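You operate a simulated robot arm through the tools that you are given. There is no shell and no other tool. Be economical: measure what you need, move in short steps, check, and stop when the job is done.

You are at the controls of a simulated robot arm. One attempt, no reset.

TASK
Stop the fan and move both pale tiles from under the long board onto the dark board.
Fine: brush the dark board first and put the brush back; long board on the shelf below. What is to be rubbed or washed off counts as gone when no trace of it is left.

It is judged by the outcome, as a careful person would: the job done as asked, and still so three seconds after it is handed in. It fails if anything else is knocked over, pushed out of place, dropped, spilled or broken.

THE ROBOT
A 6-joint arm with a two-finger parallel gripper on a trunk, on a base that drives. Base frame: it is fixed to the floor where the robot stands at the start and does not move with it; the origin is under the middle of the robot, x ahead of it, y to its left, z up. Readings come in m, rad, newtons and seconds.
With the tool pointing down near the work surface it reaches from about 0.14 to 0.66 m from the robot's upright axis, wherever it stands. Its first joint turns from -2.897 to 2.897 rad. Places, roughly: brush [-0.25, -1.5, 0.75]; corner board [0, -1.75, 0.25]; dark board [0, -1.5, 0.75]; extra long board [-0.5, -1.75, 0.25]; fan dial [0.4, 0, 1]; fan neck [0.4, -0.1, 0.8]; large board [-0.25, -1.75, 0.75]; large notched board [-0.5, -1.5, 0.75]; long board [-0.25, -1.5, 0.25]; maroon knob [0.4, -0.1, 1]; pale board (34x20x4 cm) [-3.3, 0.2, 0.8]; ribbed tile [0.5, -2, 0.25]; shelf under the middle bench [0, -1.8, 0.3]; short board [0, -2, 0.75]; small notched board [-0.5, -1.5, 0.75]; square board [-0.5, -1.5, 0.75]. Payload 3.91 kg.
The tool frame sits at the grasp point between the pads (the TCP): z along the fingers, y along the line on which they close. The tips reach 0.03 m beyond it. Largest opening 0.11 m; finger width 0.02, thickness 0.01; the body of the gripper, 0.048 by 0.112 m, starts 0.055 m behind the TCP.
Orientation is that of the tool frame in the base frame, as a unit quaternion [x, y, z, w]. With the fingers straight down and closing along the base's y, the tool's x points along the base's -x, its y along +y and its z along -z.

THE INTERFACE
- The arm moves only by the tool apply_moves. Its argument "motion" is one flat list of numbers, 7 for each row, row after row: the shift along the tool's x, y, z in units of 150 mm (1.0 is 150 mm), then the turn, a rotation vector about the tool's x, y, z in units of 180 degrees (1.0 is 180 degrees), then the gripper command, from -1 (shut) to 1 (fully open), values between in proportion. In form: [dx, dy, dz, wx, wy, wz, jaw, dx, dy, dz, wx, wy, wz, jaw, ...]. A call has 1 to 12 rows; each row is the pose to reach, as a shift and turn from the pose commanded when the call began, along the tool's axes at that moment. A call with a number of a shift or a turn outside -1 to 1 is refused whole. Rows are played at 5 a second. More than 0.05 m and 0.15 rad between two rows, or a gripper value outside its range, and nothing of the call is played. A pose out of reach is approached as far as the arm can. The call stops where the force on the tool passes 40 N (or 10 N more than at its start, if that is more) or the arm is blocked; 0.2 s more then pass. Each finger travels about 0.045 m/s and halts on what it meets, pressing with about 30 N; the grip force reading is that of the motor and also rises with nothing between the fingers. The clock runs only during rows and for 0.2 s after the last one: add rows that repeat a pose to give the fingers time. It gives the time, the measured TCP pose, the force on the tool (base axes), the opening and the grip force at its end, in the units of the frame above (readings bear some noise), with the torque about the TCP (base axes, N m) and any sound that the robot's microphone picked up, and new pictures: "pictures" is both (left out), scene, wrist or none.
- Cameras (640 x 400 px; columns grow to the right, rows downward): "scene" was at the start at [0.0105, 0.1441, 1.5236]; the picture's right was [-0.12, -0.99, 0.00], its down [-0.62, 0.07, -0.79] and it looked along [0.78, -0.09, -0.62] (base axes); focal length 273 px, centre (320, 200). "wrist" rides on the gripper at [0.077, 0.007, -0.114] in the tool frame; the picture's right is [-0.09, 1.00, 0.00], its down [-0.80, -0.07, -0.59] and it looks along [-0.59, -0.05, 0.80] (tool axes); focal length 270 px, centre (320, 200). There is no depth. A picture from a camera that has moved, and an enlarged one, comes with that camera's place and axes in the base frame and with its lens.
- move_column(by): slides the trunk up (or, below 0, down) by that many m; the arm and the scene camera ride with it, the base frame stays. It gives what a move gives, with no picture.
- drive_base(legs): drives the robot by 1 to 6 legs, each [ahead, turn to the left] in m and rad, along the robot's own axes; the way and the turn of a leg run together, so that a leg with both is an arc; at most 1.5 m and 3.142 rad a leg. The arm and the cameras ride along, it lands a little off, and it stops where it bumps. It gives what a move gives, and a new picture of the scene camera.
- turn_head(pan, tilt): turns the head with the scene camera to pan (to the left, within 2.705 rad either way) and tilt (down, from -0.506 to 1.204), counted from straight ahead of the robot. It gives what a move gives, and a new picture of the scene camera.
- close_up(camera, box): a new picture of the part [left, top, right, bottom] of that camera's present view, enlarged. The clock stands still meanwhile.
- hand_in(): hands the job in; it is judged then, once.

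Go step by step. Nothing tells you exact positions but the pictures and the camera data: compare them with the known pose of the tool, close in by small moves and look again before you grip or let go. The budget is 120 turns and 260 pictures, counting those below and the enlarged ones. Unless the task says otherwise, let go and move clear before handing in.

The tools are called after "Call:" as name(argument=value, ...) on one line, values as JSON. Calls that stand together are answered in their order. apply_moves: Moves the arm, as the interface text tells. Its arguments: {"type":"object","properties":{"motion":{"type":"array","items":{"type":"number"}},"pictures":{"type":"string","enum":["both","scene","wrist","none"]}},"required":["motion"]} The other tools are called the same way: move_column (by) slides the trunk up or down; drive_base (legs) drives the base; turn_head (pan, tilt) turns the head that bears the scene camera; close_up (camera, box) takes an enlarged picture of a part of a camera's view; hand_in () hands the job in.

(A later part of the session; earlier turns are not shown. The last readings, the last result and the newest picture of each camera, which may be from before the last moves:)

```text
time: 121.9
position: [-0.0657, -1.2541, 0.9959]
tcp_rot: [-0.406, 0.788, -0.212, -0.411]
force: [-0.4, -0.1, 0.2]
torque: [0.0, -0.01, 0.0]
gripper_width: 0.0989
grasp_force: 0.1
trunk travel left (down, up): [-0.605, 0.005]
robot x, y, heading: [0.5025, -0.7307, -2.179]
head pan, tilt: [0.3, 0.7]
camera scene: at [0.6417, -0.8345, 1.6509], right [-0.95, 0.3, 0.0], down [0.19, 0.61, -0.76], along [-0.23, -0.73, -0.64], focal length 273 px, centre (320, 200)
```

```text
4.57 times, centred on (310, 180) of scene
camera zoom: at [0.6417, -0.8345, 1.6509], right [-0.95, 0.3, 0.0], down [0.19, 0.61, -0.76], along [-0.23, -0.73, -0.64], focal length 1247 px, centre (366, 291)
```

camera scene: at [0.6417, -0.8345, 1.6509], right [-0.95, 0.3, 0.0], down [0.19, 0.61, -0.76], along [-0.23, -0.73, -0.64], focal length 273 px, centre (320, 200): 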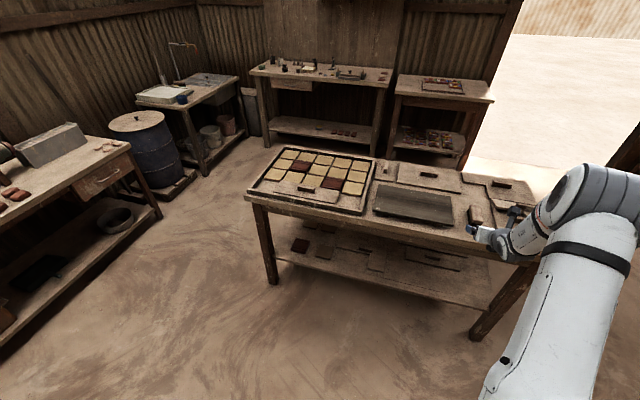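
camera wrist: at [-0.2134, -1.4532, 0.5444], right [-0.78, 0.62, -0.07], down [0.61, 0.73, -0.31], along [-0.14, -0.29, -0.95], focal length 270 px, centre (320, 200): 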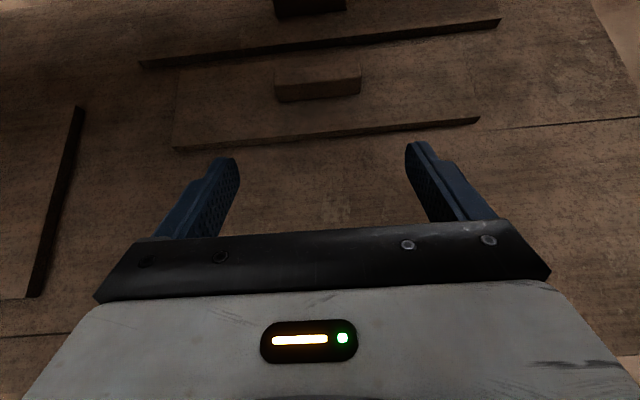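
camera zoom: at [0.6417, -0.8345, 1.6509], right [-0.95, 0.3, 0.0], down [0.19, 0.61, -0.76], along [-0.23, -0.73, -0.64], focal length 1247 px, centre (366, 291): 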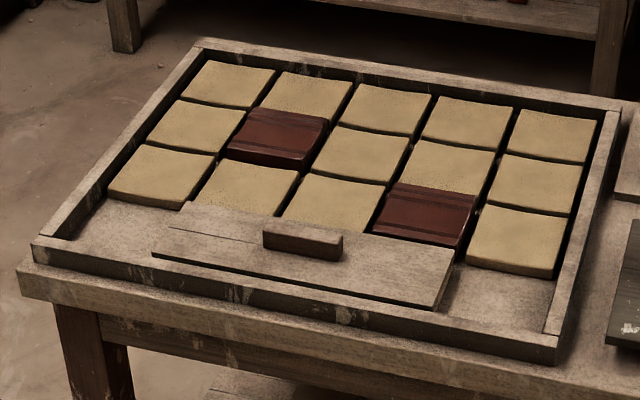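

The tray's front board is the same 31 cm length as the shelf's long board and has tiles under it, so that is the one in question; the board then goes on the free strip of the shelf. I'll drive left to stand in front of its handle, at about (0.39,-1.85,0.855), keeping the pitched grip.

Call:
drive_base(legs=[[0, 1.2], [0.629, 0], [0, -1.2]])

Call:
turn_head(pan=0.1, tilt=0.85)

Call:
close_up(camera="wrist", box=[0, 0, 640, 400])

```text
time: 124.2
position: [0.3879, -1.5084, 0.9943]
tcp_rot: [0.646, -0.607, 0.336, 0.316]
force: [0.6, -0.2, -0.4]
torque: [-0.02, -0.02, 0.02]
gripper_width: 0.099
grasp_force: 0.0
trunk travel left (down, up): [-0.605, 0.005]
robot x, y, heading: [0.4655, -0.7439, -1.605]
head pan, tilt: [0.3, 0.7]
stopped in leg 1: the robot was blocked; the commanded pose is now the measured one
camera scene: at [0.6438, -0.7569, 1.6506], right [-0.96, -0.26, 0.0], down [-0.17, 0.62, -0.76], along [0.2, -0.74, -0.64], focal length 273 px, centre (320, 200)
```

scene: 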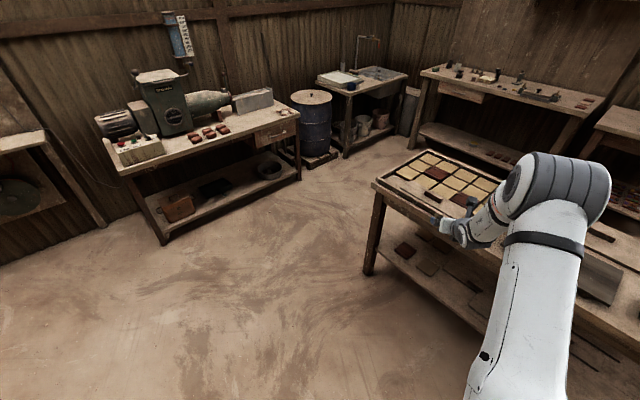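

```text
time: 124.9
position: [0.3846, -1.5095, 0.9942]
tcp_rot: [0.646, -0.608, 0.337, 0.316]
force: [0.2, 0.9, 0.7]
torque: [0.0, -0.02, -0.01]
gripper_width: 0.0989
grasp_force: 0.1
trunk travel left (down, up): [-0.605, 0.005]
robot x, y, heading: [0.4696, -0.748, -1.602]
head pan, tilt: [0.099, 0.85]
camera scene: at [0.6242, -0.7526, 1.6386], right [-1.0, -0.07, 0.0], down [-0.05, 0.75, -0.66], along [0.04, -0.66, -0.75], focal length 273 px, centre (320, 200)
```

scene: 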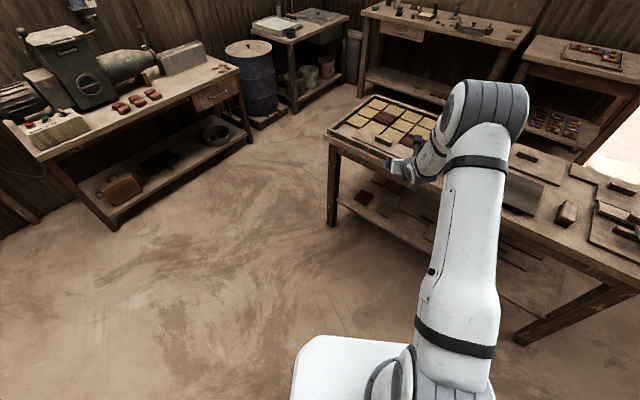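

```text
1.00 times, centred on (320, 200) of wrist
camera zoom: at [0.3757, -1.4577, 1.124], right [-1.0, -0.01, -0.07], down [0.01, 0.95, -0.31], along [0.07, -0.31, -0.95], focal length 270 px, centre (320, 200)
```

zoom: 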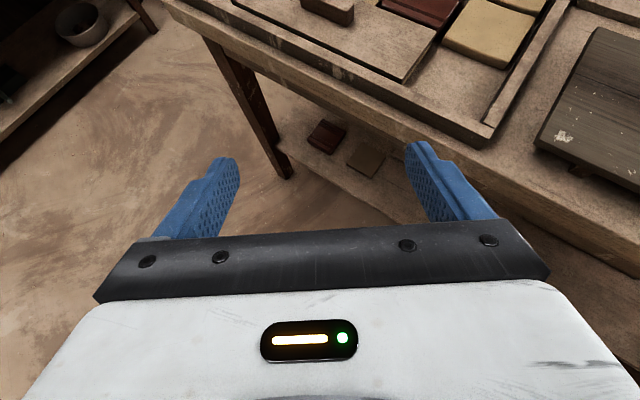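

The turn was blocked, probably near the fan behind me. I'll look behind before moving.

Call:
turn_head(pan=2.6, tilt=0.8)

Call:
turn_head(pan=-2.6, tilt=0.8)

```text
time: 127.2
position: [0.3859, -1.5089, 0.9949]
tcp_rot: [0.646, -0.608, 0.337, 0.316]
force: [-0.6, -0.3, -0.2]
torque: [0.0, -0.03, -0.02]
gripper_width: 0.099
grasp_force: 0.0
trunk travel left (down, up): [-0.605, 0.005]
robot x, y, heading: [0.4671, -0.747, -1.605]
head pan, tilt: [2.601, 0.799]
camera scene: at [0.6627, -0.6068, 1.6427], right [0.84, -0.54, 0.0], down [-0.39, -0.6, -0.7], along [0.38, 0.58, -0.72], focal length 273 px, centre (320, 200)
```

scene: 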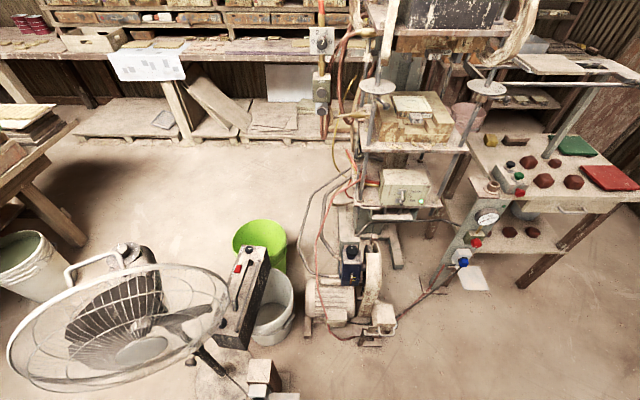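

```text
time: 131.2
position: [0.3853, -1.5091, 0.9955]
tcp_rot: [0.646, -0.608, 0.336, 0.316]
force: [0.7, 0.0, -0.5]
torque: [0.02, -0.04, -0.03]
gripper_width: 0.0991
grasp_force: 0.1
trunk travel left (down, up): [-0.605, 0.005]
robot x, y, heading: [0.4692, -0.7471, -1.606]
head pan, tilt: [-2.601, 0.799]
camera scene: at [0.5796, -0.6039, 1.6427], right [0.87, 0.49, 0.0], down [0.35, -0.63, -0.7], along [-0.34, 0.61, -0.72], focal length 273 px, centre (320, 200)
```

scene: 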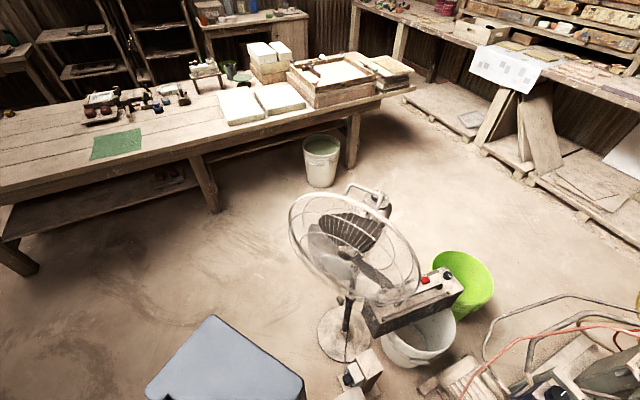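

The fan stands and its blades are still; my rear touched the clutter beside its base. I'll go forward first, away from it, then continue left.

Call:
drive_base(legs=[[0.2, 0], [0, 0.944], [0.497, 0], [0, -1.518]])

Call:
turn_head(pan=0.0, tilt=0.85)

Call:
close_up(camera="wrist", box=[0, 0, 640, 400])

```text
time: 135.2
position: [1.0173, -1.4799, 0.9942]
tcp_rot: [0.849, -0.26, 0.441, 0.134]
force: [0.1, -0.7, -0.1]
torque: [0.0, -0.01, 0.0]
gripper_width: 0.099
grasp_force: 0.1
trunk travel left (down, up): [-0.605, 0.005]
robot x, y, heading: [0.4344, -0.9815, -0.675]
head pan, tilt: [-2.601, 0.799]
stopped in leg 2: the robot was blocked; the commanded pose is now the measured one
camera scene: at [0.3904, -0.8057, 1.6426], right [0.13, 0.99, 0.0], down [0.71, -0.1, -0.7], along [-0.69, 0.09, -0.72], focal length 273 px, centre (320, 200)
```

scene: 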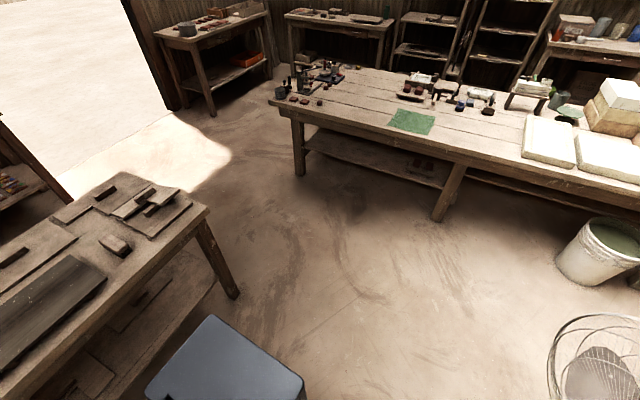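

```text
time: 137.6
position: [1.0189, -1.4805, 0.9956]
tcp_rot: [0.848, -0.261, 0.442, 0.135]
force: [0.2, 0.1, 0.4]
torque: [-0.01, -0.03, 0.04]
gripper_width: 0.0989
grasp_force: 0.0
trunk travel left (down, up): [-0.605, 0.005]
robot x, y, heading: [0.4345, -0.9878, -0.672]
head pan, tilt: [0.0, 0.85]
camera scene: at [0.5311, -0.8657, 1.6386], right [-0.62, -0.78, 0.0], down [-0.59, 0.47, -0.66], along [0.52, -0.41, -0.75], focal length 273 px, centre (320, 200)
```

scene: 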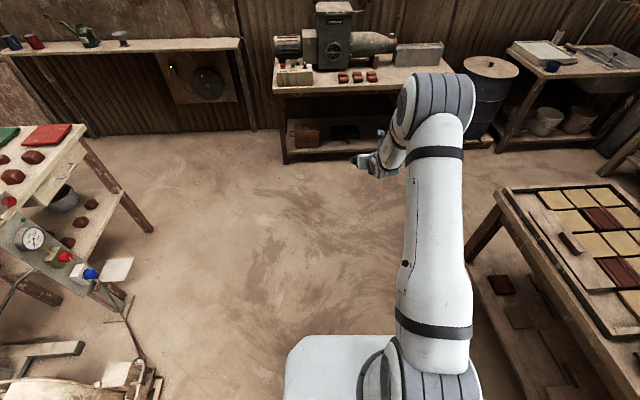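

```text
1.00 times, centred on (320, 200) of wrist
camera zoom: at [0.9736, -1.4563, 1.124], right [-0.6, -0.8, -0.07], down [-0.74, 0.59, -0.31], along [0.29, -0.14, -0.95], focal length 270 px, centre (320, 200)
```

zoom: 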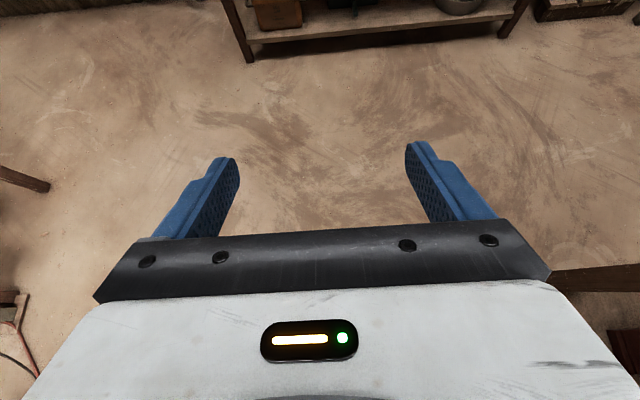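

Blocked again right at the end of the turn, though I see nothing close ahead. I'll look down on both sides.

Call:
turn_head(pan=1.7, tilt=1.1)

Call:
turn_head(pan=-1.7, tilt=1.1)

Call:
turn_head(pan=2.65, tilt=0.9)

```text
time: 139.3
position: [1.0184, -1.4809, 0.9951]
tcp_rot: [0.848, -0.26, 0.442, 0.135]
force: [0.2, -0.2, 0.0]
torque: [0.0, 0.02, 0.01]
gripper_width: 0.0989
grasp_force: 0.0
trunk travel left (down, up): [-0.605, 0.005]
robot x, y, heading: [0.4336, -0.9802, -0.672]
head pan, tilt: [1.7, 1.1]
camera scene: at [0.5028, -0.7629, 1.6209], right [0.85, -0.52, 0.0], down [-0.46, -0.76, -0.45], along [0.24, 0.39, -0.89], focal length 273 px, centre (320, 200)
```

scene: 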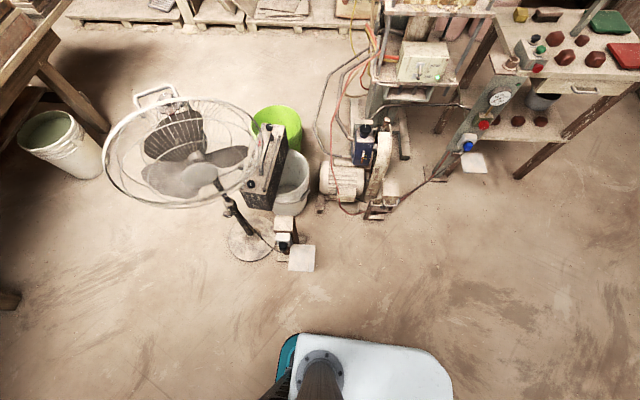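

```text
time: 142.2
position: [1.0175, -1.4804, 0.9946]
tcp_rot: [0.848, -0.261, 0.441, 0.135]
force: [1.6, -0.9, 0.6]
torque: [0.03, 0.01, -0.02]
gripper_width: 0.0992
grasp_force: 0.0
trunk travel left (down, up): [-0.605, 0.005]
robot x, y, heading: [0.4395, -0.981, -0.671]
head pan, tilt: [-1.7, 1.1]
camera scene: at [0.4246, -0.8607, 1.6209], right [-0.69, 0.72, 0.0], down [0.64, 0.62, -0.45], along [-0.33, -0.32, -0.89], focal length 273 px, centre (320, 200)
```

scene: 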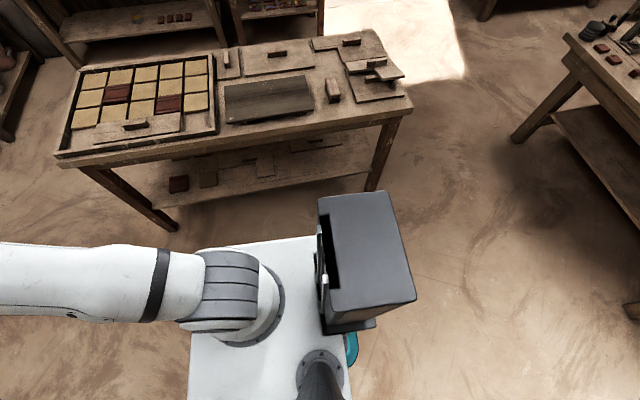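

```text
time: 145.7
position: [1.0188, -1.4805, 0.9942]
tcp_rot: [0.848, -0.26, 0.441, 0.135]
force: [0.5, 0.4, 0.3]
torque: [0.01, 0.01, 0.02]
gripper_width: 0.0991
grasp_force: 0.0
trunk travel left (down, up): [-0.605, 0.005]
robot x, y, heading: [0.4347, -0.9863, -0.673]
head pan, tilt: [2.649, 0.901]
camera scene: at [0.4403, -0.7474, 1.6348], right [0.92, 0.39, 0.0], down [0.31, -0.72, -0.62], along [-0.24, 0.57, -0.78], focal length 273 px, centre (320, 200)
```

scene: 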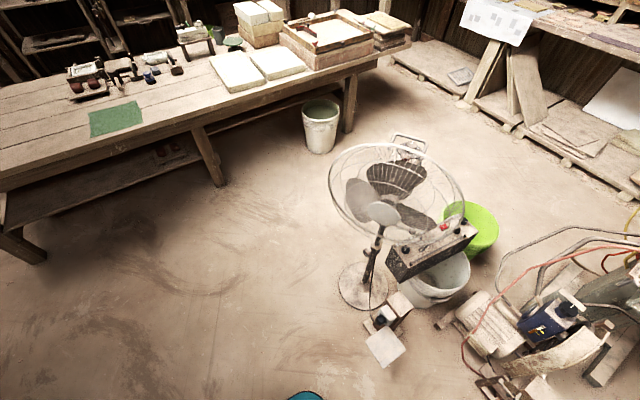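

Nothing is near the base here, so I'll continue: forward 0.45, then turn right to face the bench.

Call:
drive_base(legs=[[0.45, 0], [0, -1.507]])

Call:
turn_head(pan=0.0, tilt=0.85)

Call:
close_up(camera="wrist", box=[0, 0, 640, 400])

```text
time: 150.9
position: [0.645, -2.0222, 0.9952]
tcp_rot: [-0.597, 0.656, -0.311, -0.34]
force: [-0.6, -0.3, 0.0]
torque: [-0.04, 0.01, -0.05]
gripper_width: 0.0993
grasp_force: 0.0
trunk travel left (down, up): [-0.605, 0.005]
robot x, y, heading: [0.8409, -1.2737, -1.74]
head pan, tilt: [2.649, 0.901]
stopped in leg 2: the robot was blocked; the commanded pose is now the measured one
camera scene: at [1.0448, -1.1644, 1.6348], right [0.79, -0.61, 0.0], down [-0.48, -0.62, -0.62], along [0.38, 0.49, -0.78], focal length 273 px, centre (320, 200)
```

scene: 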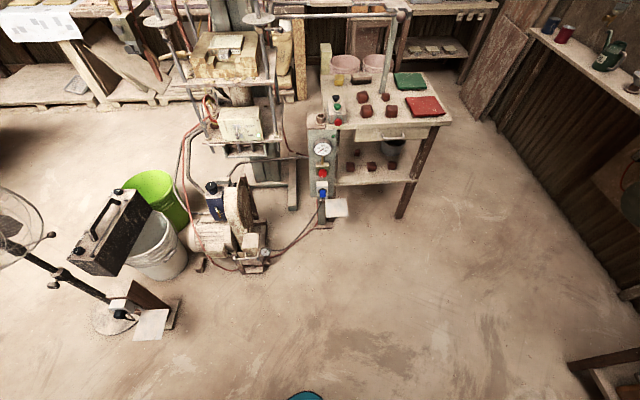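

```text
time: 153.3
position: [0.6433, -2.0209, 0.9941]
tcp_rot: [-0.597, 0.657, -0.31, -0.341]
force: [0.0, 0.5, -0.2]
torque: [0.0, 0.01, -0.01]
gripper_width: 0.0991
grasp_force: 0.1
trunk travel left (down, up): [-0.605, 0.005]
robot x, y, heading: [0.8356, -1.274, -1.739]
head pan, tilt: [0.0, 0.85]
camera scene: at [0.9861, -1.3014, 1.6386], right [-0.99, 0.17, 0.0], down [0.12, 0.74, -0.66], along [-0.11, -0.65, -0.75], focal length 273 px, centre (320, 200)
```

scene: 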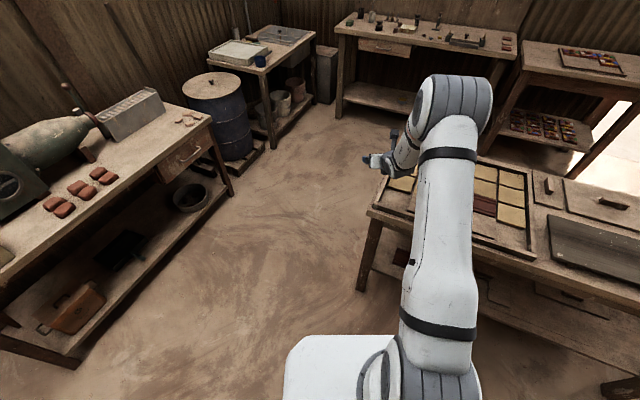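

```text
1.00 times, centred on (320, 200) of wrist
camera zoom: at [0.6416, -1.969, 1.1239], right [-0.99, 0.14, -0.07], down [0.16, 0.94, -0.31], along [0.02, -0.32, -0.95], focal length 270 px, centre (320, 200)
```

zoom: 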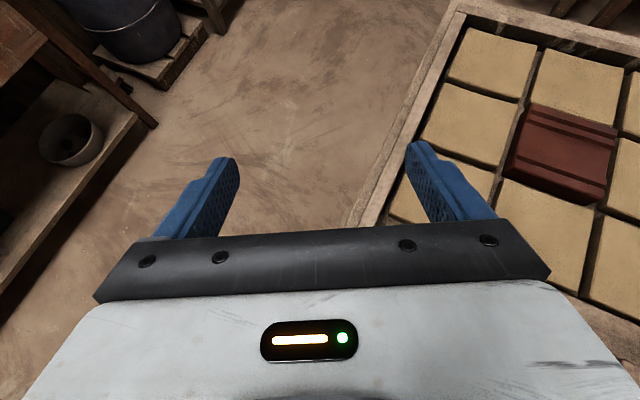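

Nothing visible is touching; I'll retry the remaining turn in smaller parts.

Call:
drive_base(legs=[[0, -0.22]])

```text
time: 154.5
position: [0.4863, -1.9629, 0.9945]
tcp_rot: [-0.522, 0.717, -0.272, -0.372]
force: [0.2, 0.2, 0.4]
torque: [-0.01, 0.03, 0.01]
gripper_width: 0.0991
grasp_force: 0.1
trunk travel left (down, up): [-0.605, 0.005]
robot x, y, heading: [0.8463, -1.2794, -1.953]
head pan, tilt: [0.0, 0.85]
camera scene: at [0.9849, -1.3378, 1.6386], right [-0.93, 0.37, 0.0], down [0.28, 0.7, -0.66], along [-0.25, -0.61, -0.75], focal length 273 px, centre (320, 200)
```

scene: 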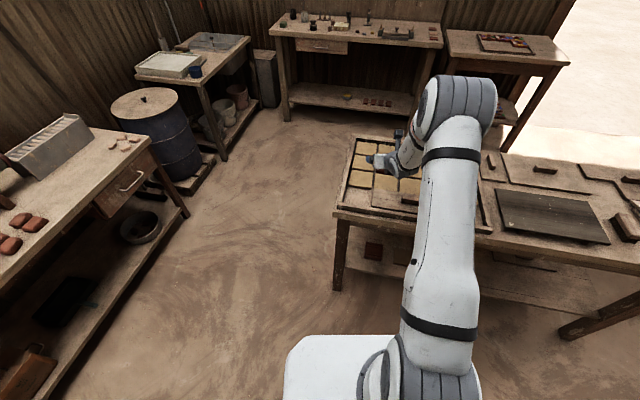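

It turns fine in smaller parts. Finish the turn and view the tray.

Call:
drive_base(legs=[[0, -0.226]])

Call:
close_up(camera="wrist", box=[0, 0, 640, 400])

```text
time: 155.7
position: [0.3413, -1.8646, 0.9945]
tcp_rot: [-0.438, 0.772, -0.228, -0.4]
force: [0.6, -0.3, 0.2]
torque: [-0.04, -0.01, -0.01]
gripper_width: 0.099
grasp_force: 0.0
trunk travel left (down, up): [-0.605, 0.005]
robot x, y, heading: [0.8536, -1.2909, -2.17]
head pan, tilt: [0.0, 0.85]
camera scene: at [0.9761, -1.372, 1.6387], right [-0.83, 0.56, 0.0], down [0.42, 0.62, -0.66], along [-0.37, -0.54, -0.75], focal length 273 px, centre (320, 200)
```

scene: 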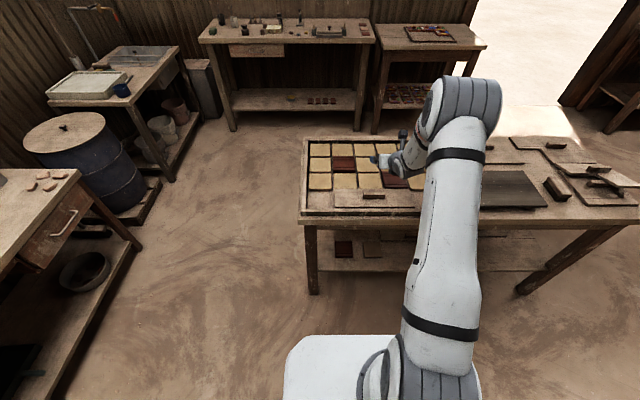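

```text
1.00 times, centred on (320, 200) of wrist
camera zoom: at [0.361, -1.8165, 1.1238], right [-0.83, 0.55, -0.07], down [0.55, 0.78, -0.31], along [-0.12, -0.3, -0.95], focal length 270 px, centre (320, 200)
```

zoom: 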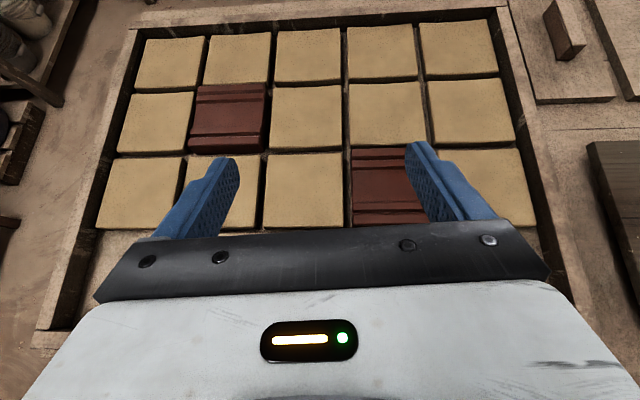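

The tray tiles are in view; the covered front row is under the gripper. I'll correct the yaw by 4.5° and pull back to see the long board and its handle.

Call:
apply_moves(motion=[-0.165, -0.074, -0.134, -0.005, 0, 0.0035, 1, -0.33, -0.15, -0.268, -0.01, 0, 0.007, 1, -0.5, -0.22, -0.4, -0.015, 0, 0.0105, 1, -0.661, -0.297, -0.536, -0.0203, 0, 0.0142, 1, -0.661, -0.297, -0.536, -0.0203, 0, 0.0142, 1], pictures="wrist")

Call:
close_up(camera="scene", box=[290, 120, 450, 230])

```text
time: 156.9
position: [0.4199, -1.7675, 0.9655]
tcp_rot: [-0.414, 0.786, -0.223, -0.401]
force: [-0.6, 0.5, 0.4]
torque: [0.0, -0.02, 0.0]
gripper_width: 0.11
grasp_force: 0.0
out of reach, approached as far as the arm can: row 3, 4, 5
trunk travel left (down, up): [-0.605, 0.005]
robot x, y, heading: [0.8566, -1.2862, -2.173]
head pan, tilt: [0.0, 0.85]
camera wrist: at [0.4404, -1.7196, 1.0941], right [-0.8, 0.6, -0.09], down [0.59, 0.74, -0.31], along [-0.12, -0.3, -0.95], focal length 270 px, centre (320, 200)
```

wrist: 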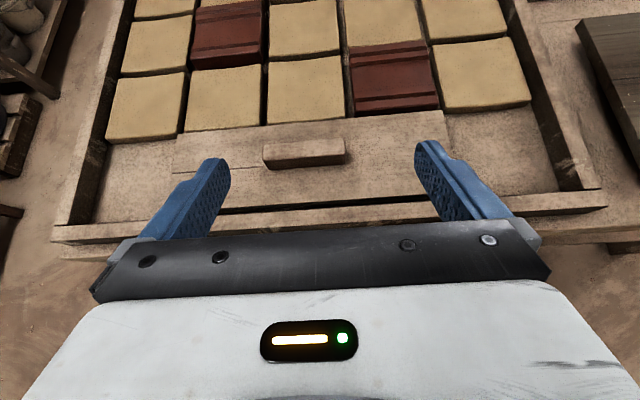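

```text
3.64 times, centred on (370, 175) of scene
camera zoom: at [0.9763, -1.3721, 1.6387], right [-0.83, 0.56, 0.0], down [0.42, 0.62, -0.66], along [-0.37, -0.54, -0.75], focal length 992 px, centre (138, 291)
```

zoom: 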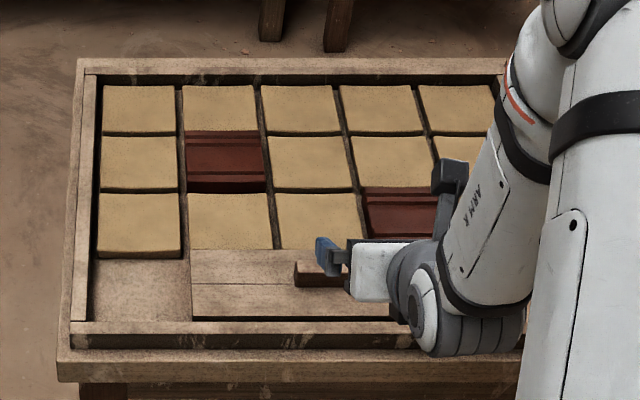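

Handle found at about (0.388,-1.852,0.853), same orientation as the jaw. Approach to 4-5 cm above the grasp pose and check.

Call:
apply_moves(motion=[-0.02, 0.01, 0.2, 0, 0, 0, 1, -0.045, 0.02, 0.4, 0, 0, 0, 1, -0.067, 0.023, 0.6, 0, 0, 0, 1, -0.067, 0.023, 0.6, 0, 0, 0, 1], pictures="wrist")

```text
time: 157.9
position: [0.3671, -1.8161, 0.906]
tcp_rot: [-0.411, 0.788, -0.217, -0.404]
force: [-0.2, 1.1, 0.1]
torque: [0.0, 0.02, 0.01]
gripper_width: 0.1098
grasp_force: 0.1
out of reach, approached as far as the arm can: row 1, 2, 3, 4
trunk travel left (down, up): [-0.605, 0.005]
robot x, y, heading: [0.8532, -1.2855, -2.171]
head pan, tilt: [0.0, 0.85]
camera wrist: at [0.3887, -1.7685, 1.0352], right [-0.79, 0.61, -0.08], down [0.6, 0.74, -0.31], along [-0.13, -0.3, -0.95], focal length 270 px, centre (320, 200)
```

wrist: 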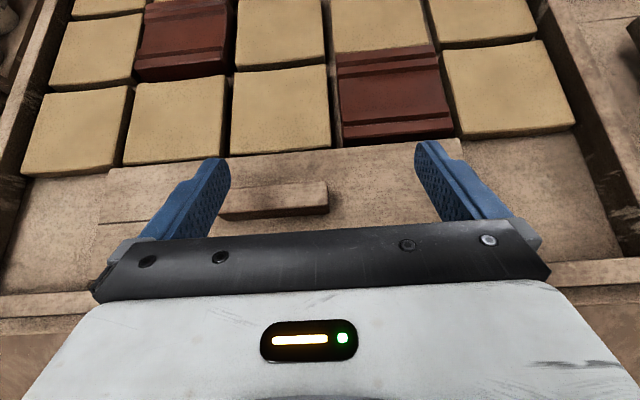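

Reach is limited to the left at this short range. Back up 0.14 m and lower the trunk 8 cm to get a better-conditioned pose.

Call:
drive_base(legs=[[-0.14, 0]])

Call:
move_column(by=-0.08)

Call:
close_up(camera="wrist", box=[0, 0, 640, 400])

```text
time: 159.2
position: [0.4464, -1.6996, 0.9066]
tcp_rot: [-0.411, 0.787, -0.218, -0.406]
force: [0.2, 0.9, 0.2]
torque: [-0.01, -0.01, -0.02]
gripper_width: 0.11
grasp_force: 0.1
trunk travel left (down, up): [-0.605, 0.005]
robot x, y, heading: [0.9303, -1.1702, -2.173]
head pan, tilt: [0.0, 0.85]
camera scene: at [1.0568, -1.255, 1.6387], right [-0.83, 0.56, 0.0], down [0.42, 0.62, -0.66], along [-0.37, -0.55, -0.75], focal length 273 px, centre (320, 200)
```

scene: 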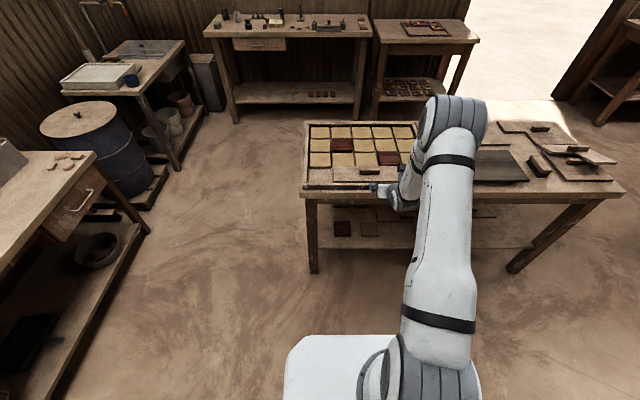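

```text
time: 160.4
position: [0.4476, -1.7, 0.8256]
tcp_rot: [-0.411, 0.787, -0.219, -0.405]
force: [0.4, -0.1, -0.3]
torque: [-0.01, -0.03, 0.0]
gripper_width: 0.1101
grasp_force: 0.1
trunk travel left (down, up): [-0.525, 0.085]
robot x, y, heading: [0.9327, -1.1683, -2.172]
head pan, tilt: [0.0, 0.85]
```

```text
1.00 times, centred on (320, 200) of wrist
camera zoom: at [0.4681, -1.6523, 0.9554], right [-0.79, 0.61, -0.08], down [0.6, 0.74, -0.31], along [-0.13, -0.3, -0.95], focal length 270 px, centre (320, 200)
```

zoom: 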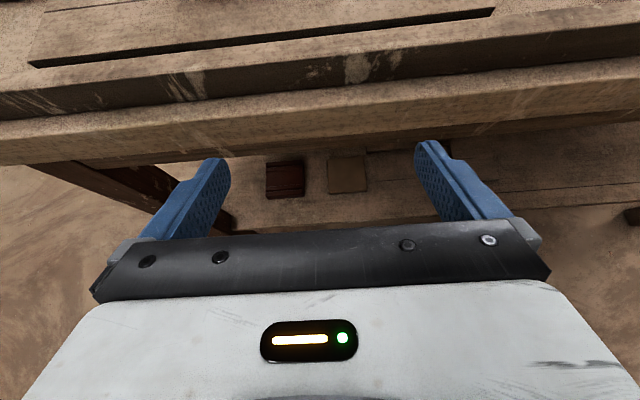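

Raise the gripper 11 cm first, and see how the commanded pose relates.

Call:
apply_moves(motion=[0.2, 0, -0.14, 0, 0, 0, 1, 0.4, 0, -0.28, 0, 0, 0, 1, 0.6, 0, -0.42, 0, 0, 0, 1, 0.6, 0, -0.42, 0, 0, 0, 1], pictures="wrist")

```text
time: 161.4
position: [0.4451, -1.6993, 0.9351]
tcp_rot: [-0.41, 0.787, -0.218, -0.405]
force: [-0.2, -0.3, 0.2]
torque: [-0.01, 0.03, 0.0]
gripper_width: 0.1099
grasp_force: 0.0
trunk travel left (down, up): [-0.525, 0.085]
robot x, y, heading: [0.9363, -1.1708, -2.169]
head pan, tilt: [0.0, 0.85]
camera wrist: at [0.4678, -1.6519, 1.065], right [-0.79, 0.61, -0.08], down [0.6, 0.74, -0.31], along [-0.13, -0.3, -0.95], focal length 270 px, centre (320, 200)
```

wrist: 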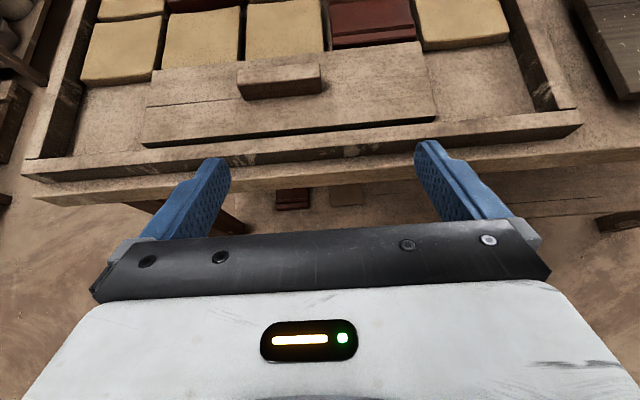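

Relative moves are accurate again. Move over the handle, staying 4 cm above the grasp height.

Call:
apply_moves(motion=[0.12, -0.065, 0.24, -0.002, 0, 0.001, 1, 0.22, -0.13, 0.48, -0.004, 0, 0.003, 1, 0.3, -0.2, 0.72, -0.006, 0, 0.0042, 1, 0.347, -0.259, 0.961, -0.006, 0, 0.0042, 1, 0.347, -0.259, 0.961, -0.006, 0, 0.0042, 1], pictures="wrist")

Call:
close_up(camera="wrist", box=[160, 80, 480, 240])

```text
time: 162.6
position: [0.3937, -1.8407, 0.8946]
tcp_rot: [-0.403, 0.791, -0.215, -0.407]
force: [0.5, -0.9, 0.6]
torque: [-0.01, -0.01, 0.0]
gripper_width: 0.1101
grasp_force: 0.0
trunk travel left (down, up): [-0.525, 0.085]
robot x, y, heading: [0.9358, -1.1677, -2.17]
head pan, tilt: [0.0, 0.85]
camera wrist: at [0.4163, -1.7952, 1.0236], right [-0.78, 0.62, -0.08], down [0.61, 0.73, -0.31], along [-0.13, -0.29, -0.95], focal length 270 px, centre (320, 200)
```

wrist: 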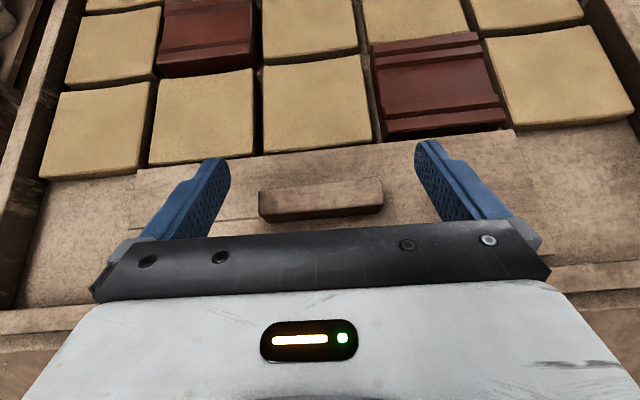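

```text
2.00 times, centred on (320, 160) of wrist
camera zoom: at [0.4163, -1.7952, 1.0236], right [-0.78, 0.62, -0.08], down [0.61, 0.73, -0.31], along [-0.13, -0.29, -0.95], focal length 541 px, centre (320, 280)
```

zoom: 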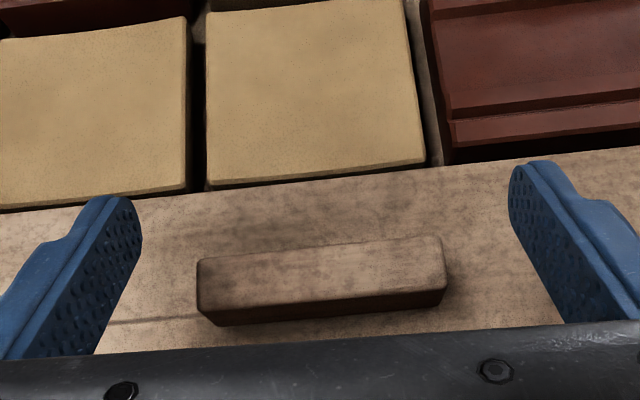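

Aligned. Lower 4 cm around the handle and look.

Call:
apply_moves(motion=[-0.08, -0.01, 0.056, 0, 0, 0, 1, -0.16, -0.02, 0.112, 0, 0, 0, 1, -0.223, -0.02, 0.157, 0, 0, 0, 1, -0.223, -0.02, 0.157, 0, 0, 0, 1], pictures="wrist")

Call:
close_up(camera="wrist", box=[160, 80, 480, 240])

```text
time: 163.6
position: [0.3922, -1.8432, 0.8566]
tcp_rot: [-0.404, 0.791, -0.217, -0.404]
force: [-0.9, 1.1, -0.8]
torque: [0.0, -0.02, -0.02]
gripper_width: 0.1099
grasp_force: 0.1
out of reach, approached as far as the arm can: row 3, 4
trunk travel left (down, up): [-0.525, 0.085]
robot x, y, heading: [0.9324, -1.1716, -2.176]
head pan, tilt: [0.0, 0.85]
camera wrist: at [0.414, -1.797, 0.985], right [-0.78, 0.62, -0.09], down [0.61, 0.73, -0.31], along [-0.13, -0.29, -0.95], focal length 270 px, centre (320, 200)
```

wrist: 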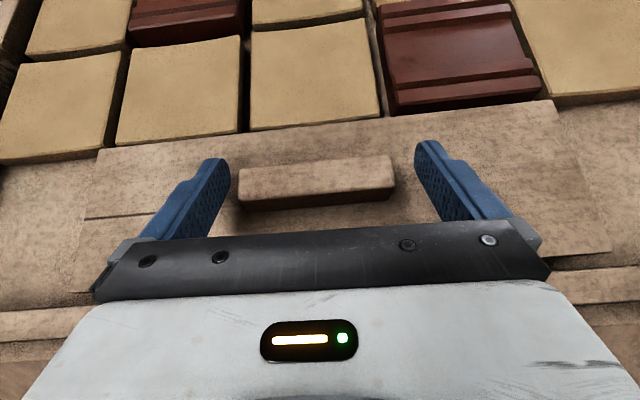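

```text
2.00 times, centred on (320, 160) of wrist
camera zoom: at [0.414, -1.797, 0.985], right [-0.78, 0.62, -0.09], down [0.61, 0.73, -0.31], along [-0.13, -0.29, -0.95], focal length 541 px, centre (320, 280)
```

zoom: 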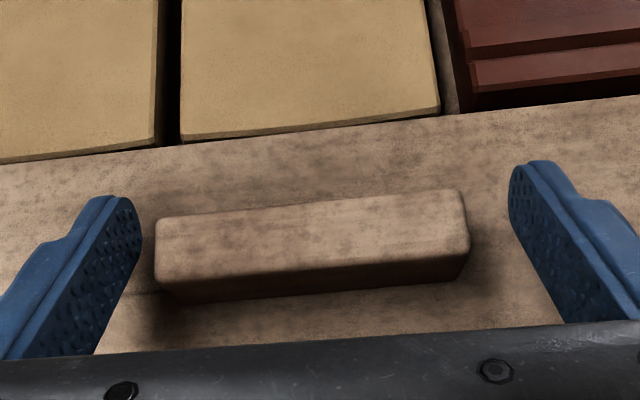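

The tips are only about 6 mm below the handle top; I'll use the trunk to go 6 mm lower, then close.

Call:
move_column(by=-0.006)

Call:
apply_moves(motion=[0, -0.02, 0, 0, 0, 0, 1, 0, -0.02, 0, 0, 0, 0, 0.3, 0, -0.02, 0, 0, 0, 0, -1, 0, -0.02, 0, 0, 0, 0, -1, 0, -0.02, 0, 0, 0, 0, -1], pictures="wrist")

Call:
close_up(camera="wrist", box=[160, 80, 480, 240])

```text
time: 164.1
position: [0.3922, -1.843, 0.8537]
tcp_rot: [-0.405, 0.79, -0.218, -0.406]
force: [-0.3, 0.5, 11.1]
torque: [0.22, 0.65, -0.08]
gripper_width: 0.1101
grasp_force: 0.1
trunk travel left (down, up): [-0.519, 0.091]
robot x, y, heading: [0.9357, -1.1741, -2.171]
head pan, tilt: [0.0, 0.85]
```

```text
time: 165.3
position: [0.3967, -1.8462, 0.853]
tcp_rot: [-0.406, 0.79, -0.219, -0.405]
force: [8.0, -7.2, 19.8]
torque: [0.4, 1.07, 0.44]
gripper_width: 0.0848
grasp_force: 30.4
trunk travel left (down, up): [-0.519, 0.091]
robot x, y, heading: [0.9372, -1.1751, -2.17]
head pan, tilt: [0.0, 0.85]
camera wrist: at [0.4181, -1.7985, 0.9822], right [-0.78, 0.61, -0.09], down [0.61, 0.73, -0.31], along [-0.13, -0.3, -0.95], focal length 270 px, centre (320, 200)
```

wrist: 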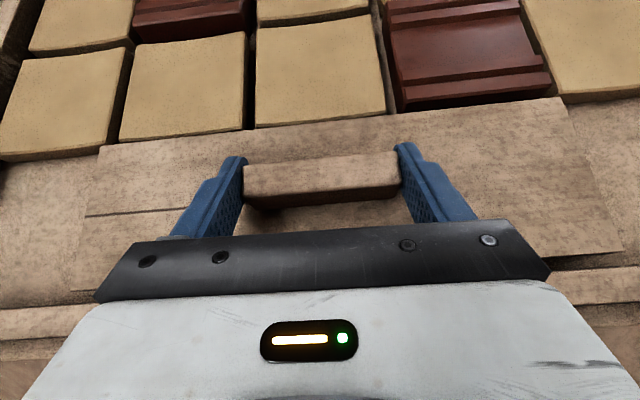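

```text
2.00 times, centred on (320, 160) of wrist
camera zoom: at [0.4181, -1.7985, 0.9822], right [-0.78, 0.61, -0.09], down [0.61, 0.73, -0.31], along [-0.13, -0.3, -0.95], focal length 541 px, centre (320, 280)
```

zoom: 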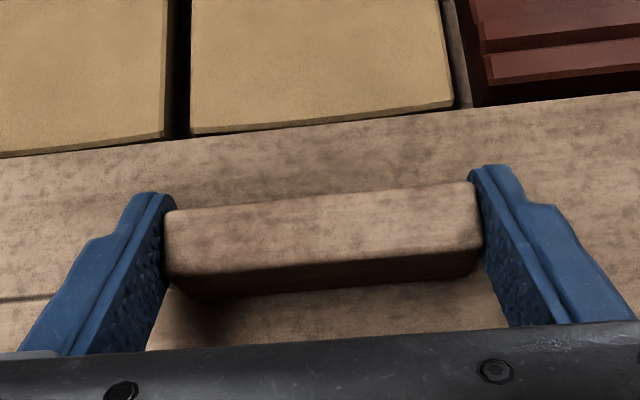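

The fingers touch the board top and hold the handle fully. Lift with the trunk by 8 cm and look at what's underneath.

Call:
move_column(by=0.07)

Call:
turn_head(pan=0.25, tilt=0.7)

Call:
close_up(camera="scene", box=[240, 130, 440, 250])

Call:
close_up(camera="wrist", box=[0, 0, 640, 400])

```text
time: 166.4
position: [0.3948, -1.8461, 0.9195]
tcp_rot: [-0.405, 0.792, -0.217, -0.403]
force: [0.2, 0.0, -3.0]
torque: [-0.01, 0.01, -0.02]
gripper_width: 0.0848
grasp_force: 29.7
trunk travel left (down, up): [-0.589, 0.021]
robot x, y, heading: [0.9349, -1.1728, -2.167]
head pan, tilt: [0.0, 0.85]
```

```text
time: 167.2
position: [0.3957, -1.8454, 0.9205]
tcp_rot: [-0.405, 0.791, -0.218, -0.404]
force: [-0.2, 1.0, -2.8]
torque: [0.03, -0.02, 0.02]
gripper_width: 0.0851
grasp_force: 30.0
trunk travel left (down, up): [-0.589, 0.021]
robot x, y, heading: [0.933, -1.1708, -2.17]
head pan, tilt: [0.25, 0.7]
camera scene: at [1.0705, -1.2719, 1.6348], right [-0.94, 0.34, 0.0], down [0.22, 0.61, -0.76], along [-0.26, -0.72, -0.64], focal length 273 px, centre (320, 200)
```

scene: 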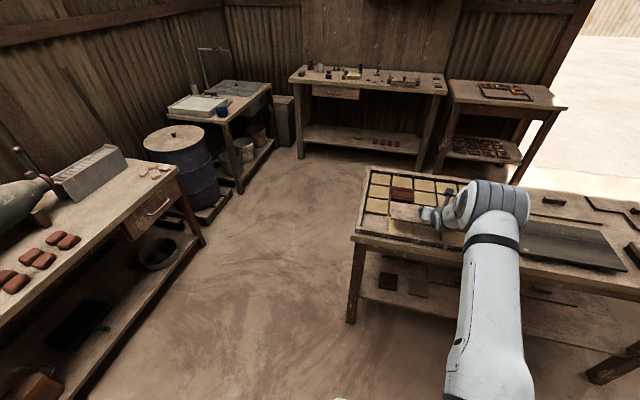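

```text
3.20 times, centred on (340, 190) of scene
camera zoom: at [1.0705, -1.2719, 1.6348], right [-0.94, 0.34, 0.0], down [0.22, 0.61, -0.76], along [-0.26, -0.72, -0.64], focal length 873 px, centre (256, 232)
```

zoom: 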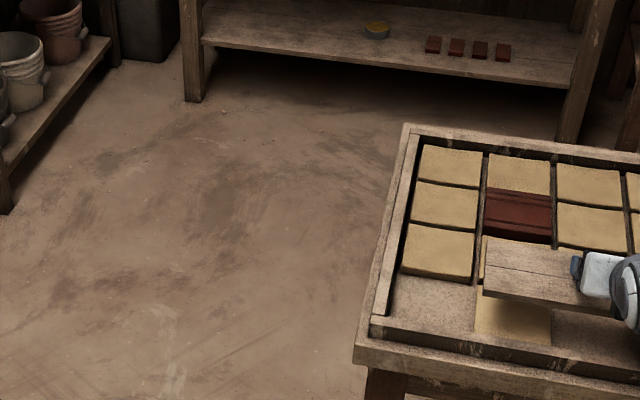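

```text
1.00 times, centred on (320, 200) of wrist
camera zoom: at [0.4157, -1.7989, 1.0491], right [-0.78, 0.62, -0.09], down [0.61, 0.73, -0.31], along [-0.12, -0.29, -0.95], focal length 270 px, centre (320, 200)
```

zoom: 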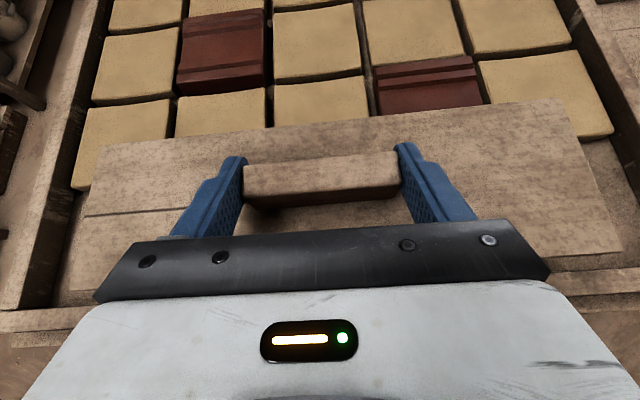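

A pale tile shows beneath, so this is the right board. I'll carry it (bottom now clear of everything on the bench) by turning left, reversing along the bench, and turning back.

Call:
drive_base(legs=[[0, 0.52], [0, 0.52], [0, 0.52], [-0.49, 0]])

```text
time: 172.7
position: [1.57, -1.6897, 0.9208]
tcp_rot: [0.855, -0.26, 0.437, 0.099]
force: [0.7, -0.1, -3.1]
torque: [-0.03, 0.02, -0.01]
gripper_width: 0.085
grasp_force: 29.8
trunk travel left (down, up): [-0.589, 0.021]
robot x, y, heading: [0.8525, -1.2107, -0.644]
head pan, tilt: [0.25, 0.7]
stopped in leg 4: the robot was blocked; the commanded pose is now the measured one
camera scene: at [0.9605, -1.074, 1.6345], right [-0.39, -0.92, 0.0], down [-0.6, 0.25, -0.76], along [0.7, -0.3, -0.65], focal length 273 px, centre (320, 200)
```

scene: 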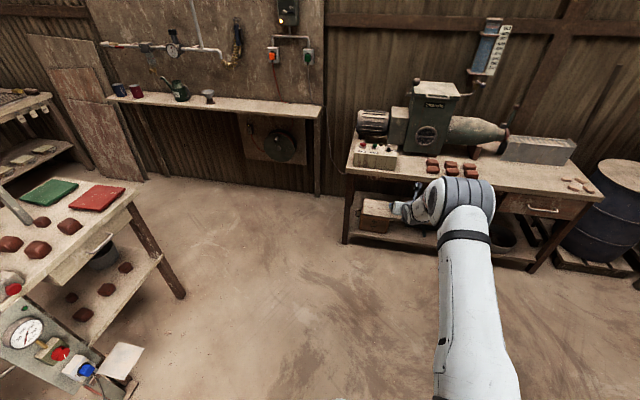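

Blocked while reversing. I'll look behind before trying again.

Call:
turn_head(pan=2.7, tilt=1.1)

Call:
turn_head(pan=-2.5, tilt=0.9)

```text
time: 174.9
position: [1.5677, -1.6928, 0.9208]
tcp_rot: [0.854, -0.262, 0.438, 0.099]
force: [0.4, 0.7, -2.6]
torque: [0.05, 0.03, 0.03]
gripper_width: 0.0849
grasp_force: 29.6
trunk travel left (down, up): [-0.589, 0.021]
robot x, y, heading: [0.8512, -1.2102, -0.648]
head pan, tilt: [2.7, 1.1]
camera scene: at [0.851, -0.9875, 1.605], right [0.89, 0.46, 0.0], down [0.41, -0.79, -0.45], along [-0.21, 0.4, -0.89], focal length 273 px, centre (320, 200)
```

scene: 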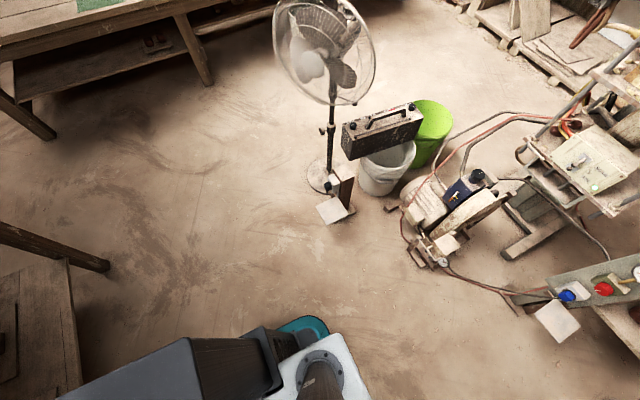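

```text
time: 179.0
position: [1.5686, -1.6927, 0.9213]
tcp_rot: [0.855, -0.262, 0.437, 0.099]
force: [0.2, 0.2, -2.8]
torque: [0.0, 0.04, 0.02]
gripper_width: 0.0849
grasp_force: 30.2
trunk travel left (down, up): [-0.589, 0.021]
robot x, y, heading: [0.848, -1.2098, -0.649]
head pan, tilt: [-2.499, 0.901]
camera scene: at [0.8047, -1.0431, 1.6188], right [0.0, 1.0, 0.0], down [0.78, 0.0, -0.62], along [-0.62, 0.0, -0.78], focal length 273 px, centre (320, 200)
```

scene: 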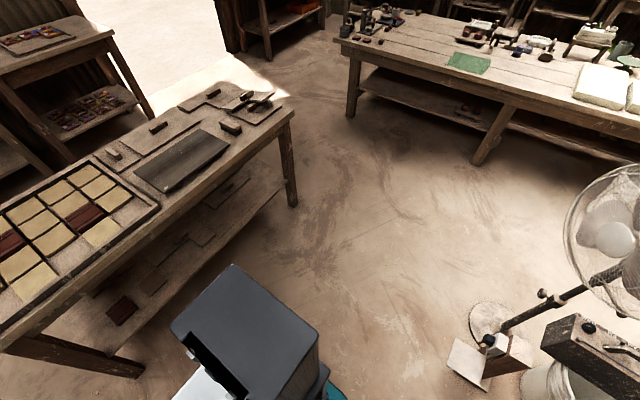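

The way behind is clear; it looks like a spurious stop. Retry reversing in short legs.

Call:
drive_base(legs=[[-0.13, 0], [-0.13, 0], [-0.13, 0]])

```text
time: 182.0
position: [1.2554, -1.4597, 0.9221]
tcp_rot: [0.854, -0.264, 0.438, 0.1]
force: [-0.4, 0.4, -1.3]
torque: [0.01, 0.03, 0.0]
gripper_width: 0.0848
grasp_force: 29.9
trunk travel left (down, up): [-0.589, 0.021]
robot x, y, heading: [0.5397, -0.9732, -0.647]
head pan, tilt: [-2.499, 0.901]
camera scene: at [0.4941, -0.8067, 1.6187], right [0.01, 1.0, 0.0], down [0.78, -0.01, -0.62], along [-0.62, 0.01, -0.78], focal length 273 px, centre (320, 200)
```

scene: 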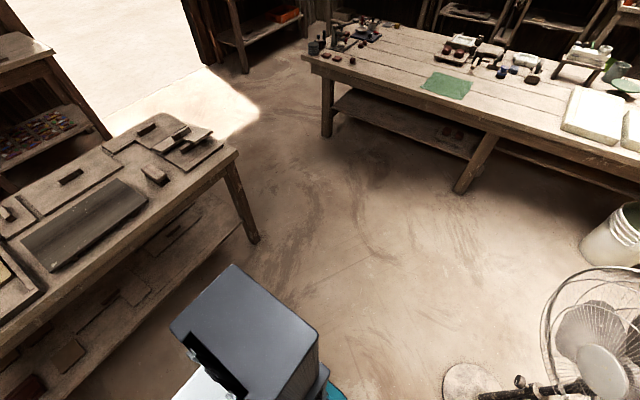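

Good. Now turn right in three parts to face the bench.

Call:
drive_base(legs=[[0, -0.511], [0, -0.511], [0, -0.511]])

Call:
turn_head(pan=-0.1, tilt=0.7)

```text
time: 184.1
position: [0.9223, -1.7476, 0.9202]
tcp_rot: [0.759, -0.473, 0.396, 0.208]
force: [0.2, 1.0, -2.5]
torque: [0.01, 0.01, 0.01]
gripper_width: 0.0847
grasp_force: 29.9
trunk travel left (down, up): [-0.589, 0.021]
robot x, y, heading: [0.5648, -0.9615, -1.164]
head pan, tilt: [-2.499, 0.901]
stopped in leg 2: the robot was blocked; the commanded pose is now the measured one
camera scene: at [0.6057, -0.7935, 1.6188], right [0.49, 0.87, 0.0], down [0.68, -0.39, -0.62], along [-0.54, 0.31, -0.78], focal length 273 px, centre (320, 200)
```

scene: 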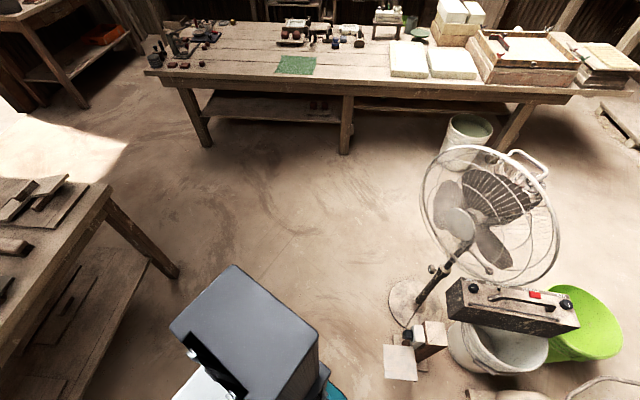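

```text
time: 186.3
position: [0.9234, -1.7484, 0.9209]
tcp_rot: [0.759, -0.472, 0.397, 0.209]
force: [0.9, -0.4, -2.4]
torque: [-0.01, 0.02, -0.04]
gripper_width: 0.0845
grasp_force: 29.8
trunk travel left (down, up): [-0.589, 0.021]
robot x, y, heading: [0.5655, -0.9622, -1.159]
head pan, tilt: [-0.099, 0.7]
camera scene: at [0.6982, -0.9115, 1.6349], right [-0.95, -0.31, 0.0], down [-0.2, 0.61, -0.76], along [0.23, -0.73, -0.64], focal length 273 px, centre (320, 200)
```

scene: 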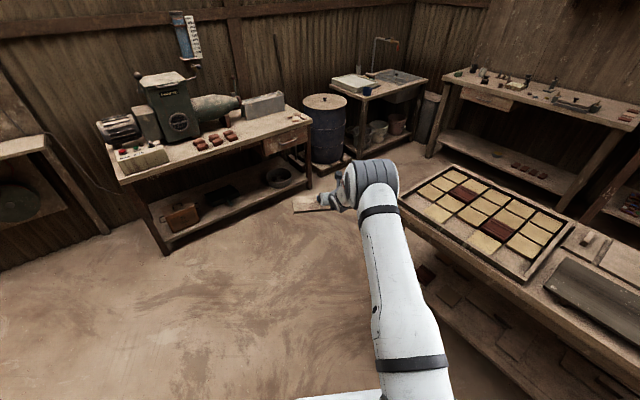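

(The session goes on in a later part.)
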